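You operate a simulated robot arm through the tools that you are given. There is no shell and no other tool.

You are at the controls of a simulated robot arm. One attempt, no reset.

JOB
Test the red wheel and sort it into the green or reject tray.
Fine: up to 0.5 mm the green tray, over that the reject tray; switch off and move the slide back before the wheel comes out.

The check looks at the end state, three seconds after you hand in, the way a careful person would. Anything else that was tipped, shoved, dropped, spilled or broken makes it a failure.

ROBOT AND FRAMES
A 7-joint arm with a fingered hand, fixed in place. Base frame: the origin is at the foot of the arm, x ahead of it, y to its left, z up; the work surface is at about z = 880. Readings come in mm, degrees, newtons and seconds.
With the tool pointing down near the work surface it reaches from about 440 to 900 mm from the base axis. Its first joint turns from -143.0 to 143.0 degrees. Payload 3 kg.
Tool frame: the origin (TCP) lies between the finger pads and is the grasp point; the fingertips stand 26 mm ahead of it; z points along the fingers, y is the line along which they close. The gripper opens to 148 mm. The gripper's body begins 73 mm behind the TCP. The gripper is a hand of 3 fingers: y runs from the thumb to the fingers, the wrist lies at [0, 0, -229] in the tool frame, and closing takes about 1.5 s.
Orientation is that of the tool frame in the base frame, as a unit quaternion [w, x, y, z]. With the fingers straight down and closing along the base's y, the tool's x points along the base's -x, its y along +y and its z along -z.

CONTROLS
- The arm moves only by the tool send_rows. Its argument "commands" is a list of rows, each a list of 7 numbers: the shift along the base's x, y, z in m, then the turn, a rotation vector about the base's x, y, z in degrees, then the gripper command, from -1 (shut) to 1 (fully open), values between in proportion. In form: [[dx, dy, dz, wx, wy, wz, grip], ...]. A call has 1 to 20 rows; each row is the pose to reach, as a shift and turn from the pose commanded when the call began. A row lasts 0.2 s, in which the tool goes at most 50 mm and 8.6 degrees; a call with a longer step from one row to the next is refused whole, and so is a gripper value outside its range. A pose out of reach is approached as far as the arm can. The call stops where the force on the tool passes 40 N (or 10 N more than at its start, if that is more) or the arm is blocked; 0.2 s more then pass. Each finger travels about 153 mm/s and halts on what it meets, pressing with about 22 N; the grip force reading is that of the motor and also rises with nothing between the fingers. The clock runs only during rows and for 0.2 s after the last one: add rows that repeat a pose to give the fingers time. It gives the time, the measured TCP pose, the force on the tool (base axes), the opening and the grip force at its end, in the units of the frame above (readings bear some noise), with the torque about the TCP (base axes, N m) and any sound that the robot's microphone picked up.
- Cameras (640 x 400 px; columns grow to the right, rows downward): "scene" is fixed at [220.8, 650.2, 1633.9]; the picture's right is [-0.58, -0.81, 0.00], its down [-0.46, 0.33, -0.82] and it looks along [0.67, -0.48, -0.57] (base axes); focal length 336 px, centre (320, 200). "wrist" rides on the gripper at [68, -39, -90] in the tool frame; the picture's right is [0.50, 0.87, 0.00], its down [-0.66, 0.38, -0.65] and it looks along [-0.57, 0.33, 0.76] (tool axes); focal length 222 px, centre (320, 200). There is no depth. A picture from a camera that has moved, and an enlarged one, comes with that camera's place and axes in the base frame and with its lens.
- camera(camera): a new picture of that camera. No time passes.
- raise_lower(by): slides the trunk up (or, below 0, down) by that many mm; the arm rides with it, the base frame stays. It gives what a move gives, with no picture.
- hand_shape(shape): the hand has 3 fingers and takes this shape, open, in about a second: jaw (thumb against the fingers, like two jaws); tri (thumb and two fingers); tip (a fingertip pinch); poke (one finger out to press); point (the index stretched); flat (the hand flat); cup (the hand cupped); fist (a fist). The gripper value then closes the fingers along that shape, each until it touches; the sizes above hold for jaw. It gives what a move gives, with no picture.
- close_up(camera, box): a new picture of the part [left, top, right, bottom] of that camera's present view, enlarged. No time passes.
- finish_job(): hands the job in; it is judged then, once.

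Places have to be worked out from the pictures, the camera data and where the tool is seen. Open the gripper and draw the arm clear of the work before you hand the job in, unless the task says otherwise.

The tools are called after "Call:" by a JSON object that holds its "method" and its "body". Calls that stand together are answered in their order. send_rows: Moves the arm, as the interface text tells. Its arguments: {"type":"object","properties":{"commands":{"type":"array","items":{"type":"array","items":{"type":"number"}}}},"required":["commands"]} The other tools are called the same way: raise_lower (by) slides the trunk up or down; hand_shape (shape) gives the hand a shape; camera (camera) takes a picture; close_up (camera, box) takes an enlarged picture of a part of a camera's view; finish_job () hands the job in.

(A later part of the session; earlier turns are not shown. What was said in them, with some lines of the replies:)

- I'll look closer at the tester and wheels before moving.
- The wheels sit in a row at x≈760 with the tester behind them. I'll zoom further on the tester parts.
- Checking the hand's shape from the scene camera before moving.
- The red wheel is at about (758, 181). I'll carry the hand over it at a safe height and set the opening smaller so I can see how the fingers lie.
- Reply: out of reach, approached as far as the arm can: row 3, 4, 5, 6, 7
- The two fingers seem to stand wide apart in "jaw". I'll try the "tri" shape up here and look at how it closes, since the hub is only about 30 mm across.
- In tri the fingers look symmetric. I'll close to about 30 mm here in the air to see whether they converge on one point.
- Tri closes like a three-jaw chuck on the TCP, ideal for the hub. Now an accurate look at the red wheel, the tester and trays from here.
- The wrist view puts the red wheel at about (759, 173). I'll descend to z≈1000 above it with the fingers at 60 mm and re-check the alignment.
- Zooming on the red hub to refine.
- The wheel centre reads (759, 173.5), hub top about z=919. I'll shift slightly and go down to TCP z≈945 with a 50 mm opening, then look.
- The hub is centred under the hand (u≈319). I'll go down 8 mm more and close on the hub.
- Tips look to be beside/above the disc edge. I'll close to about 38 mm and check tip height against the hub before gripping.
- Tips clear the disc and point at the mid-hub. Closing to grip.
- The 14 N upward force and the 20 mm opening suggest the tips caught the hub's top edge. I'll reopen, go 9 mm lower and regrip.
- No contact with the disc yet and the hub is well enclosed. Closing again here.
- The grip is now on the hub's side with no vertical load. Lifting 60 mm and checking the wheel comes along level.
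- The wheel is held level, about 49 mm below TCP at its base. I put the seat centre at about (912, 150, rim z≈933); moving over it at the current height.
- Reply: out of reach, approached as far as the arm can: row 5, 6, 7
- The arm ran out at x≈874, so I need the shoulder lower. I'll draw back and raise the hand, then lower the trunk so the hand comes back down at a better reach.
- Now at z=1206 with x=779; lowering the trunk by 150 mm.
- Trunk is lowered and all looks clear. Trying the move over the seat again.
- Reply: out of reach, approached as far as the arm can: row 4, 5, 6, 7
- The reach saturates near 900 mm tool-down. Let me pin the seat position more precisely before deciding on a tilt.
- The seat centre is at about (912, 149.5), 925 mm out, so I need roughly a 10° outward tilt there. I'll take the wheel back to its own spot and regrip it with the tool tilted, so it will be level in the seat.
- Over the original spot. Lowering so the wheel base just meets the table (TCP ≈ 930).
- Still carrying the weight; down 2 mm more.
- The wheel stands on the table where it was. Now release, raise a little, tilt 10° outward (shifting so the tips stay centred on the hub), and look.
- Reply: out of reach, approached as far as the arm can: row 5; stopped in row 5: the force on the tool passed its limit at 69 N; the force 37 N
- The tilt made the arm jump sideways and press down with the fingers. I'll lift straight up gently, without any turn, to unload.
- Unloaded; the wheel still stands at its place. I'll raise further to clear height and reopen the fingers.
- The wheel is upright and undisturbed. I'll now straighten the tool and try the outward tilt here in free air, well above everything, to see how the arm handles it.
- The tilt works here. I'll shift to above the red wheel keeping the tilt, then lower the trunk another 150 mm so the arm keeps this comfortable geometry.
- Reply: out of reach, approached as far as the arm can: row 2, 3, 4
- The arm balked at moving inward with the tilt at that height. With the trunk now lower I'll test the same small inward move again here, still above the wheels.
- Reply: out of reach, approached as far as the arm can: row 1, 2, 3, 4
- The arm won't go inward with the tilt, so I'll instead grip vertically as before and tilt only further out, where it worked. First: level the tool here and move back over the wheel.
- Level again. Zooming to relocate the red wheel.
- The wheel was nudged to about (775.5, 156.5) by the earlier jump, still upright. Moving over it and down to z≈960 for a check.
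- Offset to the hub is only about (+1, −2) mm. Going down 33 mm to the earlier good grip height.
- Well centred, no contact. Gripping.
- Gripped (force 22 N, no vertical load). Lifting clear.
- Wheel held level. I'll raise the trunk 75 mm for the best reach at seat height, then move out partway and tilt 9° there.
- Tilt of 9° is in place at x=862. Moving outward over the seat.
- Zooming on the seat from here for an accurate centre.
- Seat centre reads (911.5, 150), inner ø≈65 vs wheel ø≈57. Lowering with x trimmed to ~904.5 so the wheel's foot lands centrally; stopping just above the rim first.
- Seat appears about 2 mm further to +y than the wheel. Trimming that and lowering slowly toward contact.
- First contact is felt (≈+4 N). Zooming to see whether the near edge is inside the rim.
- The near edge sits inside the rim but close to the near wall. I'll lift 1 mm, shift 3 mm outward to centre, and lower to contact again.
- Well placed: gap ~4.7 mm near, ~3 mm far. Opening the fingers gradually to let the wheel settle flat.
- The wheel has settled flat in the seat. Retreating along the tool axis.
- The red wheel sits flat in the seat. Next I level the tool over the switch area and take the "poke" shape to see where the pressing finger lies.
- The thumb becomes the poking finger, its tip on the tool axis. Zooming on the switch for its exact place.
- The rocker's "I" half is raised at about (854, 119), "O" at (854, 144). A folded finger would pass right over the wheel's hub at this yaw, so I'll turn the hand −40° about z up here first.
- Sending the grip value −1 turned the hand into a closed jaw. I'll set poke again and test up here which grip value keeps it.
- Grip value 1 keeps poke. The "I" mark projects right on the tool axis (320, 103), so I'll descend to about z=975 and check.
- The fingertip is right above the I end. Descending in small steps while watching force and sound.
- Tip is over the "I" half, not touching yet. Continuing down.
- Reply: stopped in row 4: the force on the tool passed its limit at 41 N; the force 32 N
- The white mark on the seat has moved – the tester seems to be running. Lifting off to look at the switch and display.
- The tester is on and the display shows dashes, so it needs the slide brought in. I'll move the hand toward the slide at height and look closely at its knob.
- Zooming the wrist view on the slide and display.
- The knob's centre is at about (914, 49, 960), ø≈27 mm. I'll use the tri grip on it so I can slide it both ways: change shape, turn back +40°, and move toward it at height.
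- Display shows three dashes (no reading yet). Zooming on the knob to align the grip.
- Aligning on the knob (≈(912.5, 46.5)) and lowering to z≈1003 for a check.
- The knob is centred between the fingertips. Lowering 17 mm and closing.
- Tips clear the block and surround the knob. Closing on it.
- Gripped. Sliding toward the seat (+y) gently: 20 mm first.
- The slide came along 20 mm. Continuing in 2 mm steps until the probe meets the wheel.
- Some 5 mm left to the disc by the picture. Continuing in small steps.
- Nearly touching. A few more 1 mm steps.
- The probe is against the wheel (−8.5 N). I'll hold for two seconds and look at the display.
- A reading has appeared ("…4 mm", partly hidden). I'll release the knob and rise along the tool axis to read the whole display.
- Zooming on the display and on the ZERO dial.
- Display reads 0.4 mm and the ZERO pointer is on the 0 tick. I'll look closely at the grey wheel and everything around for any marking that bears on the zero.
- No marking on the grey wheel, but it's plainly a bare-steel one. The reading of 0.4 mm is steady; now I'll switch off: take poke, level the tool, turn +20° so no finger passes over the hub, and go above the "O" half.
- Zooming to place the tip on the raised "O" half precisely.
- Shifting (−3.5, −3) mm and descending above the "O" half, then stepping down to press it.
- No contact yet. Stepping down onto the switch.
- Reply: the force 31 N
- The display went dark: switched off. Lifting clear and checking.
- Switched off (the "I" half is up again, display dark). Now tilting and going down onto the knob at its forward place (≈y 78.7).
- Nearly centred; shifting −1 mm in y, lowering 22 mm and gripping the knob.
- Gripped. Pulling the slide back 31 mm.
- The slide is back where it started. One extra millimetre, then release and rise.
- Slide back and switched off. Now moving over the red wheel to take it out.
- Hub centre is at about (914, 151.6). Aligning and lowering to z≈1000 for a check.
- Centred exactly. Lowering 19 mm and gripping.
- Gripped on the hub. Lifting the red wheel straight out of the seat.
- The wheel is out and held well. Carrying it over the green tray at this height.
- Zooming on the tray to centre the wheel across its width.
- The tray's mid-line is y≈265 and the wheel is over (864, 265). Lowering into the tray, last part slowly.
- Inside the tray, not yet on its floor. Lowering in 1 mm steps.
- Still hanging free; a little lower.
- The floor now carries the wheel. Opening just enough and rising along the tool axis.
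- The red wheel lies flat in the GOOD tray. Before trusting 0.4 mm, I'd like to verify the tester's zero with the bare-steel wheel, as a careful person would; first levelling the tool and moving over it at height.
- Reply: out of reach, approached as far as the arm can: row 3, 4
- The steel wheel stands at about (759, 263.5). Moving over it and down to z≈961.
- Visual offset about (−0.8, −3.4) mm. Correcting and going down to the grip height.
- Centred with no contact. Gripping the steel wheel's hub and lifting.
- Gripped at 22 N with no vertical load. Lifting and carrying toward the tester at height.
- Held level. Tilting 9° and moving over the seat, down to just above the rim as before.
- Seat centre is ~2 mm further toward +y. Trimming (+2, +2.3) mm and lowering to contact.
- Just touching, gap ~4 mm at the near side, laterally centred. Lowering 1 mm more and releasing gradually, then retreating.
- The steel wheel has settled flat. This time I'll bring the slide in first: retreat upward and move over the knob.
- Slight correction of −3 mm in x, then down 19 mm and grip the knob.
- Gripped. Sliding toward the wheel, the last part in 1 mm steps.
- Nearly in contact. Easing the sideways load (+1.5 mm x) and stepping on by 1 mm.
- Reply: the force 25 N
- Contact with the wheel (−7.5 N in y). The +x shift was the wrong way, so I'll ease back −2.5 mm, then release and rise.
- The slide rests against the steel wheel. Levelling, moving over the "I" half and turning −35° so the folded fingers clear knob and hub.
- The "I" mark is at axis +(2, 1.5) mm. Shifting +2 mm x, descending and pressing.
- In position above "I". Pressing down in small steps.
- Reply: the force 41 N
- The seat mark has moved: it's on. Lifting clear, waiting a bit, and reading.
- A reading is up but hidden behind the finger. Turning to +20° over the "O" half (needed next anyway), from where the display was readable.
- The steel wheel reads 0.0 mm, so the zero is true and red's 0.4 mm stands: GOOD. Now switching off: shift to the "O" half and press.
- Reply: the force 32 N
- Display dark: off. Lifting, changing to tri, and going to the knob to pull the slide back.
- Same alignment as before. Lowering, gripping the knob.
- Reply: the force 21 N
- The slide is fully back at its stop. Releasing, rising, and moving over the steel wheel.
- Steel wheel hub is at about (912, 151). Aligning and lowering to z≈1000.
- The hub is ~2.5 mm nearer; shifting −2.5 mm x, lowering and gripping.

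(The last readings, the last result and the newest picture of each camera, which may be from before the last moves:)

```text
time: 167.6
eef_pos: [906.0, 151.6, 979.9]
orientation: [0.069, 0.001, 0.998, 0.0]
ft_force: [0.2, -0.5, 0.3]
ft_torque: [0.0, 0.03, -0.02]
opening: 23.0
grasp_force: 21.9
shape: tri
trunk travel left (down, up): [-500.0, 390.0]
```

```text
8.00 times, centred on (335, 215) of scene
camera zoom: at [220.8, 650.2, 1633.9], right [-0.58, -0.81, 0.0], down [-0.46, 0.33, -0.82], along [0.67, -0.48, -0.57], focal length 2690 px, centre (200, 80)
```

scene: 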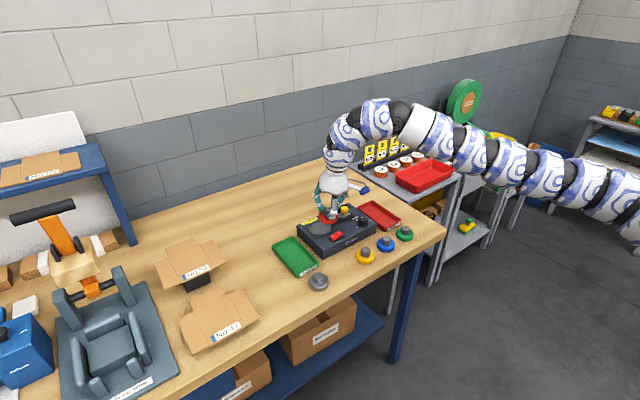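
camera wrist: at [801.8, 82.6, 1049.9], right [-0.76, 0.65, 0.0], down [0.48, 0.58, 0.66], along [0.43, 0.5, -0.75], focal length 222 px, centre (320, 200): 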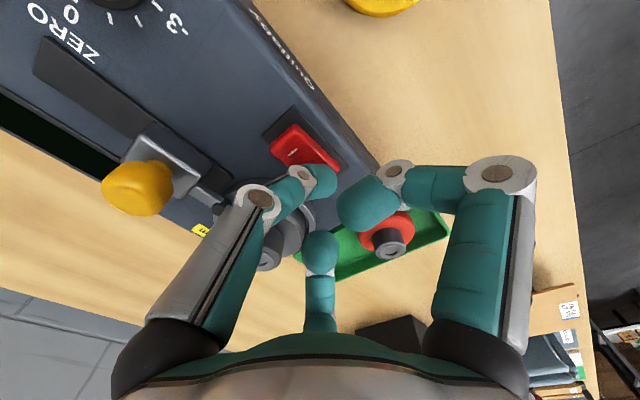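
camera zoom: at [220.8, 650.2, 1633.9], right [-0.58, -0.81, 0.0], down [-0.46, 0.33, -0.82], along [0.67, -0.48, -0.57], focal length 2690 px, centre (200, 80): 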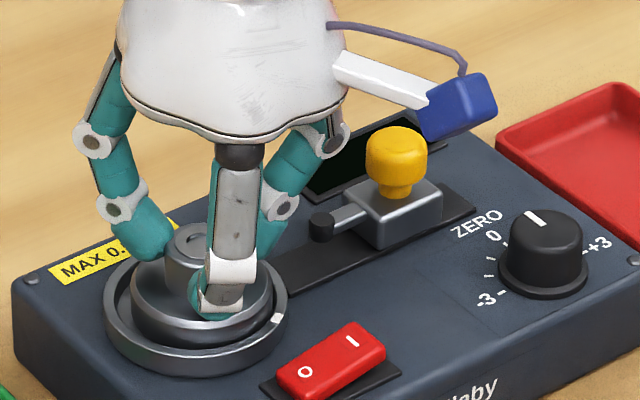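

Gripped cleanly. Lifting the steel wheel out of the seat and checking it is level.

Call:
{"method": "send_rows", "body": {"commands": [[0, 0, 0.005, 0, 0, 0, -1], [0, 0, 0.015, 0, 0, 0, -1], [0, 0, 0.03, 0, 0, 0, -1], [0, 0, 0.05, 0, 0, 0, -1], [0, 0, 0.07, 0, 0, 0, -1], [-0.01, 0.005, 0.09, 0, 0, 0, -1], [-0.02, 0.01, 0.1, 0, 0, 0, -1], [-0.02, 0.01, 0.1, 0, 0, 0, -1]]}}

Call:
{"method": "close_up", "body": {"camera": "scene", "box": [290, 170, 370, 245]}}

```text
time: 169.4
eef_pos: [885.3, 160.6, 1079.8]
orientation: [0.07, 0.001, 0.998, 0.0]
ft_force: [0.6, 0.0, -3.1]
ft_torque: [-0.01, 0.03, 0.0]
opening: 22.8
grasp_force: 21.8
shape: tri
trunk travel left (down, up): [-500.0, 390.0]
```

```text
5.33 times, centred on (330, 208) of scene
camera zoom: at [220.8, 650.2, 1633.9], right [-0.58, -0.81, 0.0], down [-0.46, 0.33, -0.82], along [0.67, -0.48, -0.57], focal length 1793 px, centre (267, 160)
```

zoom: 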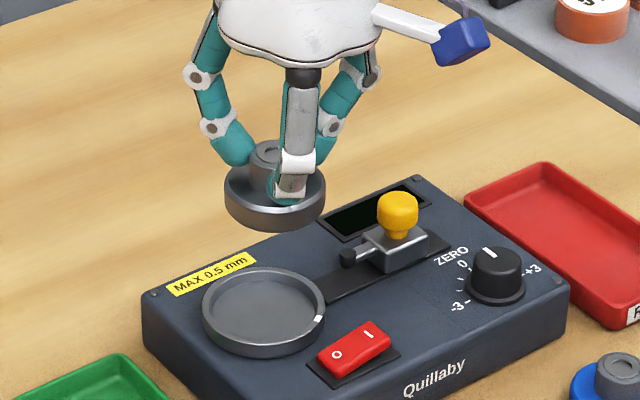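

Held level. Carrying it at height toward its original place (759, 263.5), watching for reach limits with the tilt.

Call:
{"method": "send_rows", "body": {"commands": [[-0.02, 0.02, 0, 0, 0, 0, -1], [-0.04, 0.045, 0, 0, 0, 0, -1], [-0.06, 0.075, 0, 0, 0, 0, -1], [-0.08, 0.1, 0, 0, 0, 0, -1], [-0.1, 0.102, 0, 0, 0, 0, -1], [-0.115, 0.102, 0, 0, 0, 0, -1], [-0.131, 0.102, 0, 0, 0, 0, -1], [-0.131, 0.102, 0, 0, 0, 0, -1]]}}

Call:
{"method": "camera", "body": {"camera": "wrist"}}

Call:
{"method": "camera", "body": {"camera": "scene"}}

```text
time: 171.2
eef_pos: [755.7, 260.3, 1079.6]
orientation: [0.071, 0.002, 0.997, 0.0]
ft_force: [0.5, -0.2, -3.6]
ft_torque: [0.01, 0.04, 0.02]
opening: 22.6
grasp_force: 22.1
shape: tri
trunk travel left (down, up): [-500.0, 390.0]
```

```text
taken
camera wrist: at [676.1, 221.2, 1159.8], right [-0.49, 0.87, -0.07], down [0.56, 0.38, 0.74], along [0.67, 0.33, -0.67], focal length 222 px, centre (320, 200)
```

wrist: 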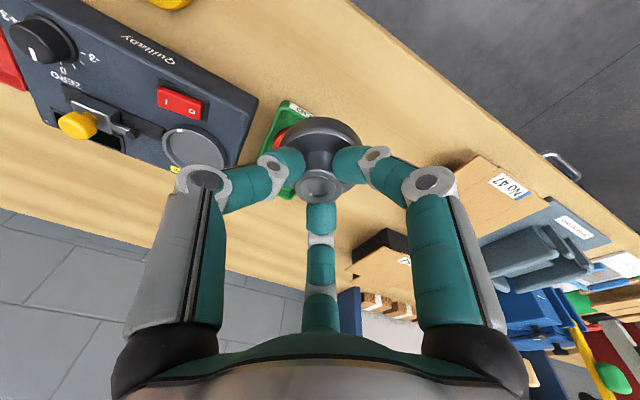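

```text
taken
```

scene: 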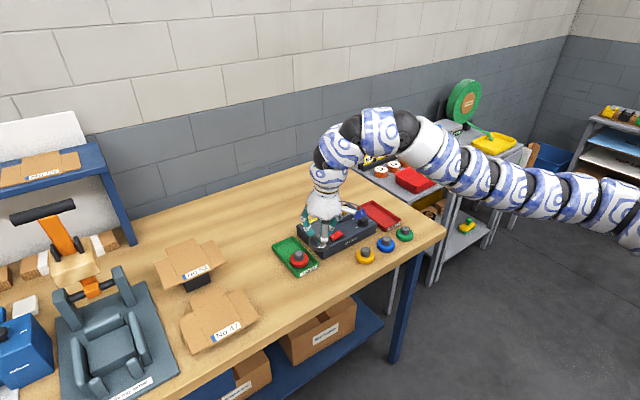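

No reach warning here. I'll trim the position slightly and then lower using the trunk, which moves the arm rigidly without any joint reconfiguration.

Call:
{"method": "send_rows", "body": {"commands": [[-0.0005, 0.001, 0, 0, 0, 0, -1], [-0.001, 0.0015, 0, 0, 0, 0, -1], [-0.001, 0.0015, 0, 0, 0, 0, -1]]}}

Call:
{"method": "raise_lower", "body": {"by": -120}}

Call:
{"method": "close_up", "body": {"camera": "scene", "box": [270, 220, 370, 300]}}

Call:
{"method": "camera", "body": {"camera": "wrist"}}

```text
time: 172.0
eef_pos: [754.6, 264.0, 1080.6]
orientation: [0.071, 0.001, 0.997, 0.0]
ft_force: [0.0, 0.0, -3.2]
ft_torque: [0.04, 0.03, -0.01]
opening: 22.9
grasp_force: 22.5
shape: tri
trunk travel left (down, up): [-500.0, 390.0]
```

```text
time: 173.5
eef_pos: [754.5, 264.1, 960.1]
orientation: [0.07, 0.001, 0.998, 0.0]
ft_force: [-0.9, -0.6, -3.4]
ft_torque: [0.01, 0.03, 0.03]
opening: 22.6
grasp_force: 21.9
shape: tri
trunk travel left (down, up): [-380.0, 510.0]
```

```text
5.00 times, centred on (320, 260) of scene
camera zoom: at [220.8, 650.2, 1633.9], right [-0.58, -0.81, 0.0], down [-0.46, 0.33, -0.82], along [0.67, -0.48, -0.57], focal length 1681 px, centre (320, -100)
```

zoom: 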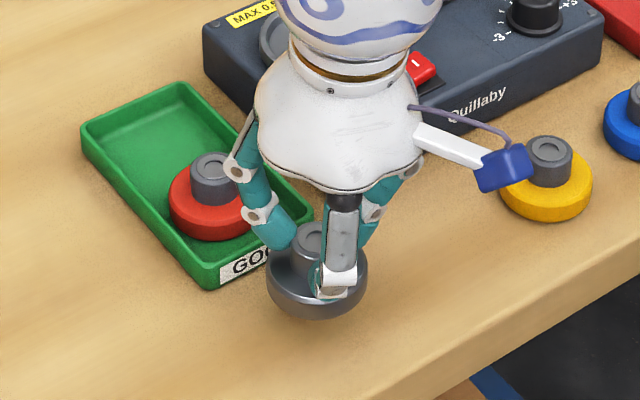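

```text
taken
camera wrist: at [674.3, 223.3, 1040.1], right [-0.49, 0.87, -0.07], down [0.56, 0.38, 0.74], along [0.67, 0.33, -0.67], focal length 222 px, centre (320, 200)
```

wrist: 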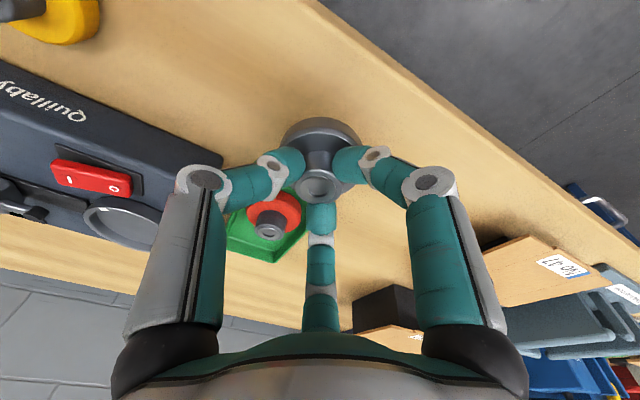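

All clear. Lowering another 25 mm by trunk, then the last bit.

Call:
{"method": "raise_lower", "body": {"by": -25}}

Call:
{"method": "close_up", "body": {"camera": "scene", "box": [280, 235, 350, 300]}}

```text
time: 174.2
eef_pos: [754.9, 263.3, 936.1]
orientation: [0.07, 0.001, 0.998, -0.001]
ft_force: [-0.1, -0.7, -3.0]
ft_torque: [0.0, 0.01, -0.02]
opening: 22.8
grasp_force: 21.8
shape: tri
trunk travel left (down, up): [-355.0, 535.0]
```

```text
6.15 times, centred on (315, 268) of scene
camera zoom: at [220.8, 650.2, 1633.9], right [-0.58, -0.81, 0.0], down [-0.46, 0.33, -0.82], along [0.67, -0.48, -0.57], focal length 2069 px, centre (351, -215)
```

zoom: 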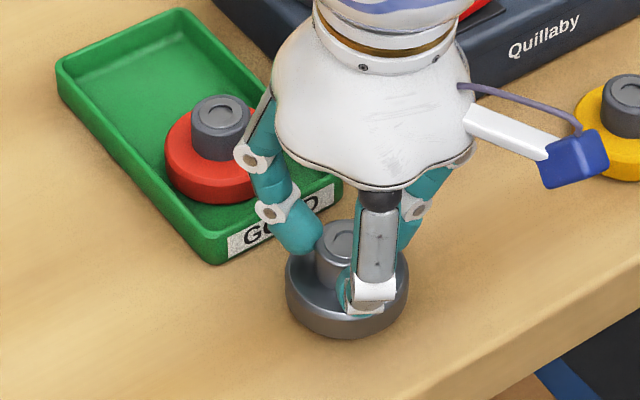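

It's within ~2 mm of its original spot. Lowering the last millimetres.

Call:
{"method": "raise_lower", "body": {"by": -3}}

```text
time: 174.8
eef_pos: [754.1, 262.9, 932.4]
orientation: [0.071, 0.001, 0.997, -0.001]
ft_force: [-0.3, 0.0, -3.3]
ft_torque: [-0.01, 0.02, 0.01]
opening: 22.6
grasp_force: 21.9
shape: tri
trunk travel left (down, up): [-352.0, 538.0]
```

Call:
{"method": "raise_lower", "body": {"by": -1.5}}

```text
time: 175.3
eef_pos: [753.9, 262.4, 929.8]
orientation: [0.072, 0.0, 0.997, 0.0]
ft_force: [0.1, -0.1, -3.0]
ft_torque: [0.0, 0.01, 0.0]
opening: 22.6
grasp_force: 22.0
shape: tri
trunk travel left (down, up): [-350.0, 540.0]
```

Still hanging (−3 N). Down another 1.5 mm.

Call:
{"method": "raise_lower", "body": {"by": -1.5}}

```text
time: 175.8
eef_pos: [753.7, 261.1, 929.7]
orientation: [0.07, 0.001, 0.998, 0.0]
ft_force: [0.8, 0.4, -2.3]
ft_torque: [0.01, 0.04, 0.02]
opening: 22.6
grasp_force: 22.5
shape: tri
trunk travel left (down, up): [-349.0, 541.0]
```

Slightly unloading (−2.3 N); one more millimetre.

Call:
{"method": "raise_lower", "body": {"by": -1}}

Call:
{"method": "close_up", "body": {"camera": "scene", "box": [290, 250, 340, 295]}}

```text
time: 176.3
eef_pos: [753.9, 262.0, 928.8]
orientation: [0.071, 0.001, 0.997, 0.0]
ft_force: [1.1, -0.2, 2.2]
ft_torque: [-0.02, 0.02, 0.02]
opening: 22.6
grasp_force: 22.3
shape: tri
trunk travel left (down, up): [-348.0, 542.0]
```

```text
8.89 times, centred on (315, 272) of scene
camera zoom: at [220.8, 650.2, 1633.9], right [-0.58, -0.81, 0.0], down [-0.46, 0.33, -0.82], along [0.67, -0.48, -0.57], focal length 2989 px, centre (364, -444)
```

zoom: 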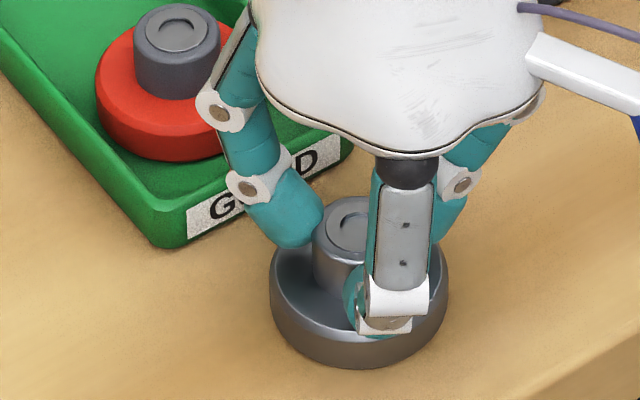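

The table now carries the wheel (+2 N). Opening the fingers with no arm motion.

Call:
{"method": "send_rows", "body": {"commands": [[0, 0, 0, 0, 0, 0, -0.75], [0, 0, 0, 0, 0, 0, -0.6], [0, 0, 0, 0, 0, 0, -0.5], [0, 0, 0, 0, 0, 0, -0.42], [0, 0, 0, 0, 0, 0, -0.4], [0, 0, 0, 0, 0, 0, -0.4]]}}

Call:
{"method": "raise_lower", "body": {"by": 120}}

Call:
{"method": "camera", "body": {"camera": "wrist"}}

Call:
{"method": "close_up", "body": {"camera": "scene", "box": [260, 190, 420, 300]}}

```text
time: 177.7
eef_pos: [752.8, 263.0, 928.6]
orientation: [0.071, 0.001, 0.997, 0.0]
ft_force: [0.1, 0.0, -0.7]
ft_torque: [-0.05, -0.03, 0.02]
opening: 43.9
grasp_force: 0.1
shape: tri
trunk travel left (down, up): [-348.0, 542.0]
```

```text
time: 179.2
eef_pos: [755.2, 262.1, 1048.3]
orientation: [0.07, 0.001, 0.998, -0.001]
ft_force: [-1.2, 0.1, -0.4]
ft_torque: [-0.02, -0.01, 0.0]
opening: 44.0
grasp_force: 0.0
shape: tri
trunk travel left (down, up): [-468.0, 422.0]
```

```text
taken
camera wrist: at [674.3, 223.2, 1128.0], right [-0.49, 0.87, -0.07], down [0.56, 0.38, 0.74], along [0.67, 0.33, -0.67], focal length 222 px, centre (320, 200)
```

wrist: 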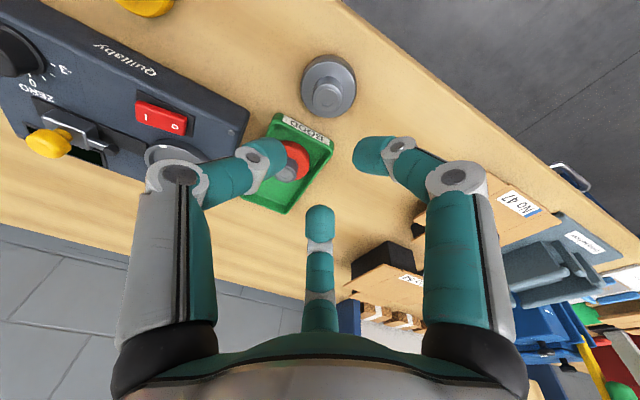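

```text
3.64 times, centred on (340, 245) of scene
camera zoom: at [220.8, 650.2, 1633.9], right [-0.58, -0.81, 0.0], down [-0.46, 0.33, -0.82], along [0.67, -0.48, -0.57], focal length 1223 px, centre (247, 36)
```

zoom: 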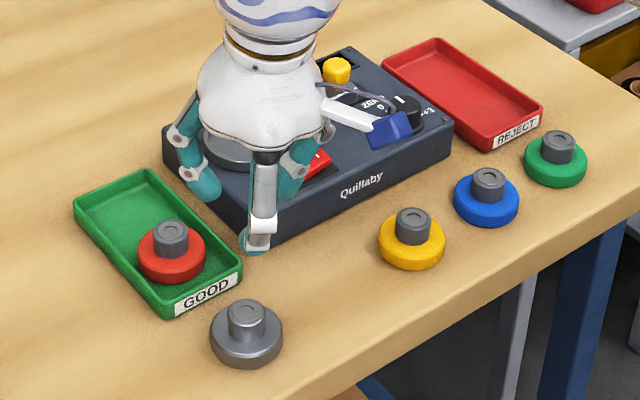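

The steel wheel is back at its spot, upright. Now I draw the arm clear by raising the trunk and opening the hand, then check the whole scene.

Call:
{"method": "raise_lower", "body": {"by": 200}}

Call:
{"method": "send_rows", "body": {"commands": [[0, 0, 0, 0, 0, 0, 0.2], [0, 0, 0, 0, 0, 0, 0.6], [0, 0, 0, 0, 0, 0, 1], [0, 0, 0, 0, 0, 0, 1], [0, 0, 0, 0, 0, 0, 1]]}}

Call:
{"method": "camera", "body": {"camera": "scene"}}

Call:
{"method": "close_up", "body": {"camera": "scene", "box": [260, 190, 420, 300]}}

Call:
{"method": "camera", "body": {"camera": "wrist"}}

```text
time: 181.4
eef_pos: [753.5, 262.9, 1248.0]
orientation: [0.071, 0.001, 0.998, 0.0]
ft_force: [0.8, -0.3, -0.1]
ft_torque: [0.04, -0.03, -0.01]
opening: 43.9
grasp_force: 0.0
shape: tri
trunk travel left (down, up): [-668.0, 222.0]
```

```text
time: 182.6
eef_pos: [754.4, 262.2, 1249.6]
orientation: [0.07, 0.001, 0.998, 0.0]
ft_force: [-0.4, -0.2, -0.2]
ft_torque: [0.0, -0.02, -0.01]
opening: 148.0
grasp_force: 0.2
shape: tri
trunk travel left (down, up): [-668.0, 222.0]
```

```text
taken
```

scene: 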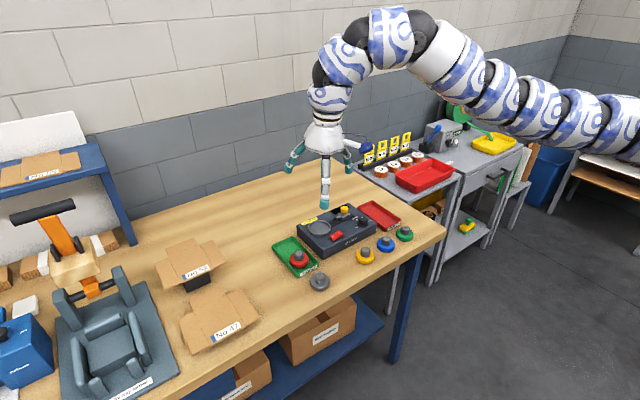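

```text
3.64 times, centred on (340, 245) of scene
camera zoom: at [220.8, 650.2, 1633.9], right [-0.58, -0.81, 0.0], down [-0.46, 0.33, -0.82], along [0.67, -0.48, -0.57], focal length 1223 px, centre (247, 36)
```

zoom: 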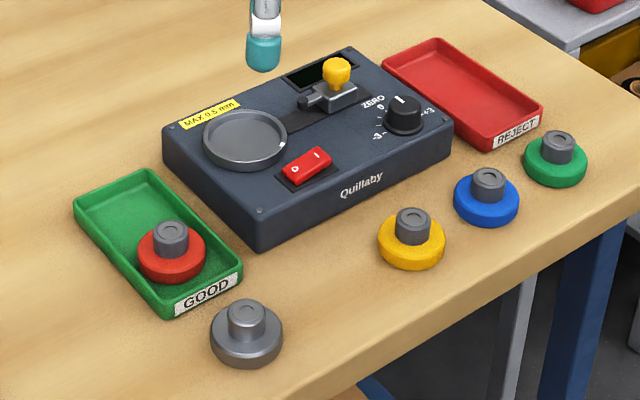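

```text
taken
camera wrist: at [674.2, 223.2, 1328.1], right [-0.49, 0.87, -0.07], down [0.56, 0.38, 0.74], along [0.67, 0.33, -0.67], focal length 222 px, centre (320, 200)
```

wrist: 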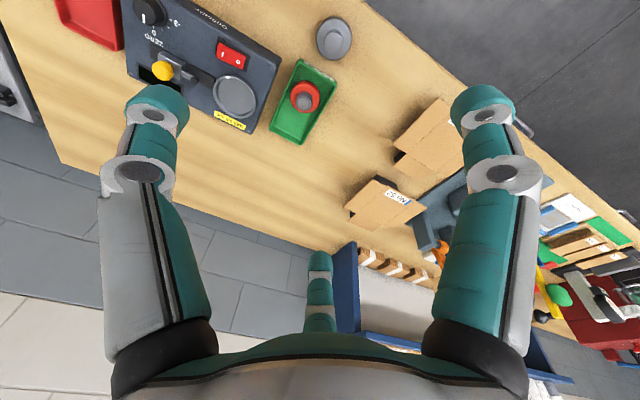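

The steel wheel read 0.0 mm, so the zero is good. Red read 0.4 mm and is in the GOOD tray. The tester is off, the slide is back, the other things stand at their places and the arm is clear with the hand open, so I'm handing in.

Call:
{"method": "finish_job", "body": {}}

```text
The job is handed in.
```

The red wheel read 0.4 mm, under the 0.5 mm limit, so it is in the green (GOOD) tray. I switched the tester off and moved the slide back before taking the wheel out.

- **Zero check:** I also ran the bare-steel wheel through the tester as an extra check. It read 0.0 mm, so I left the ZERO dial alone. It has no label, so treating it as the reference was my judgement. It is back within about 3 mm of its original spot.
- **One slip:** while I was re-gripping the red wheel at its original spot, the arm jumped sideways and pushed it about 25 mm across the table. It stayed upright and touched nothing else.
- **End state:** the tester is off with its slide back, and the hand is open and clear of the bench. In the last pictures the other wheels, the trays and the tester look undisturbed.
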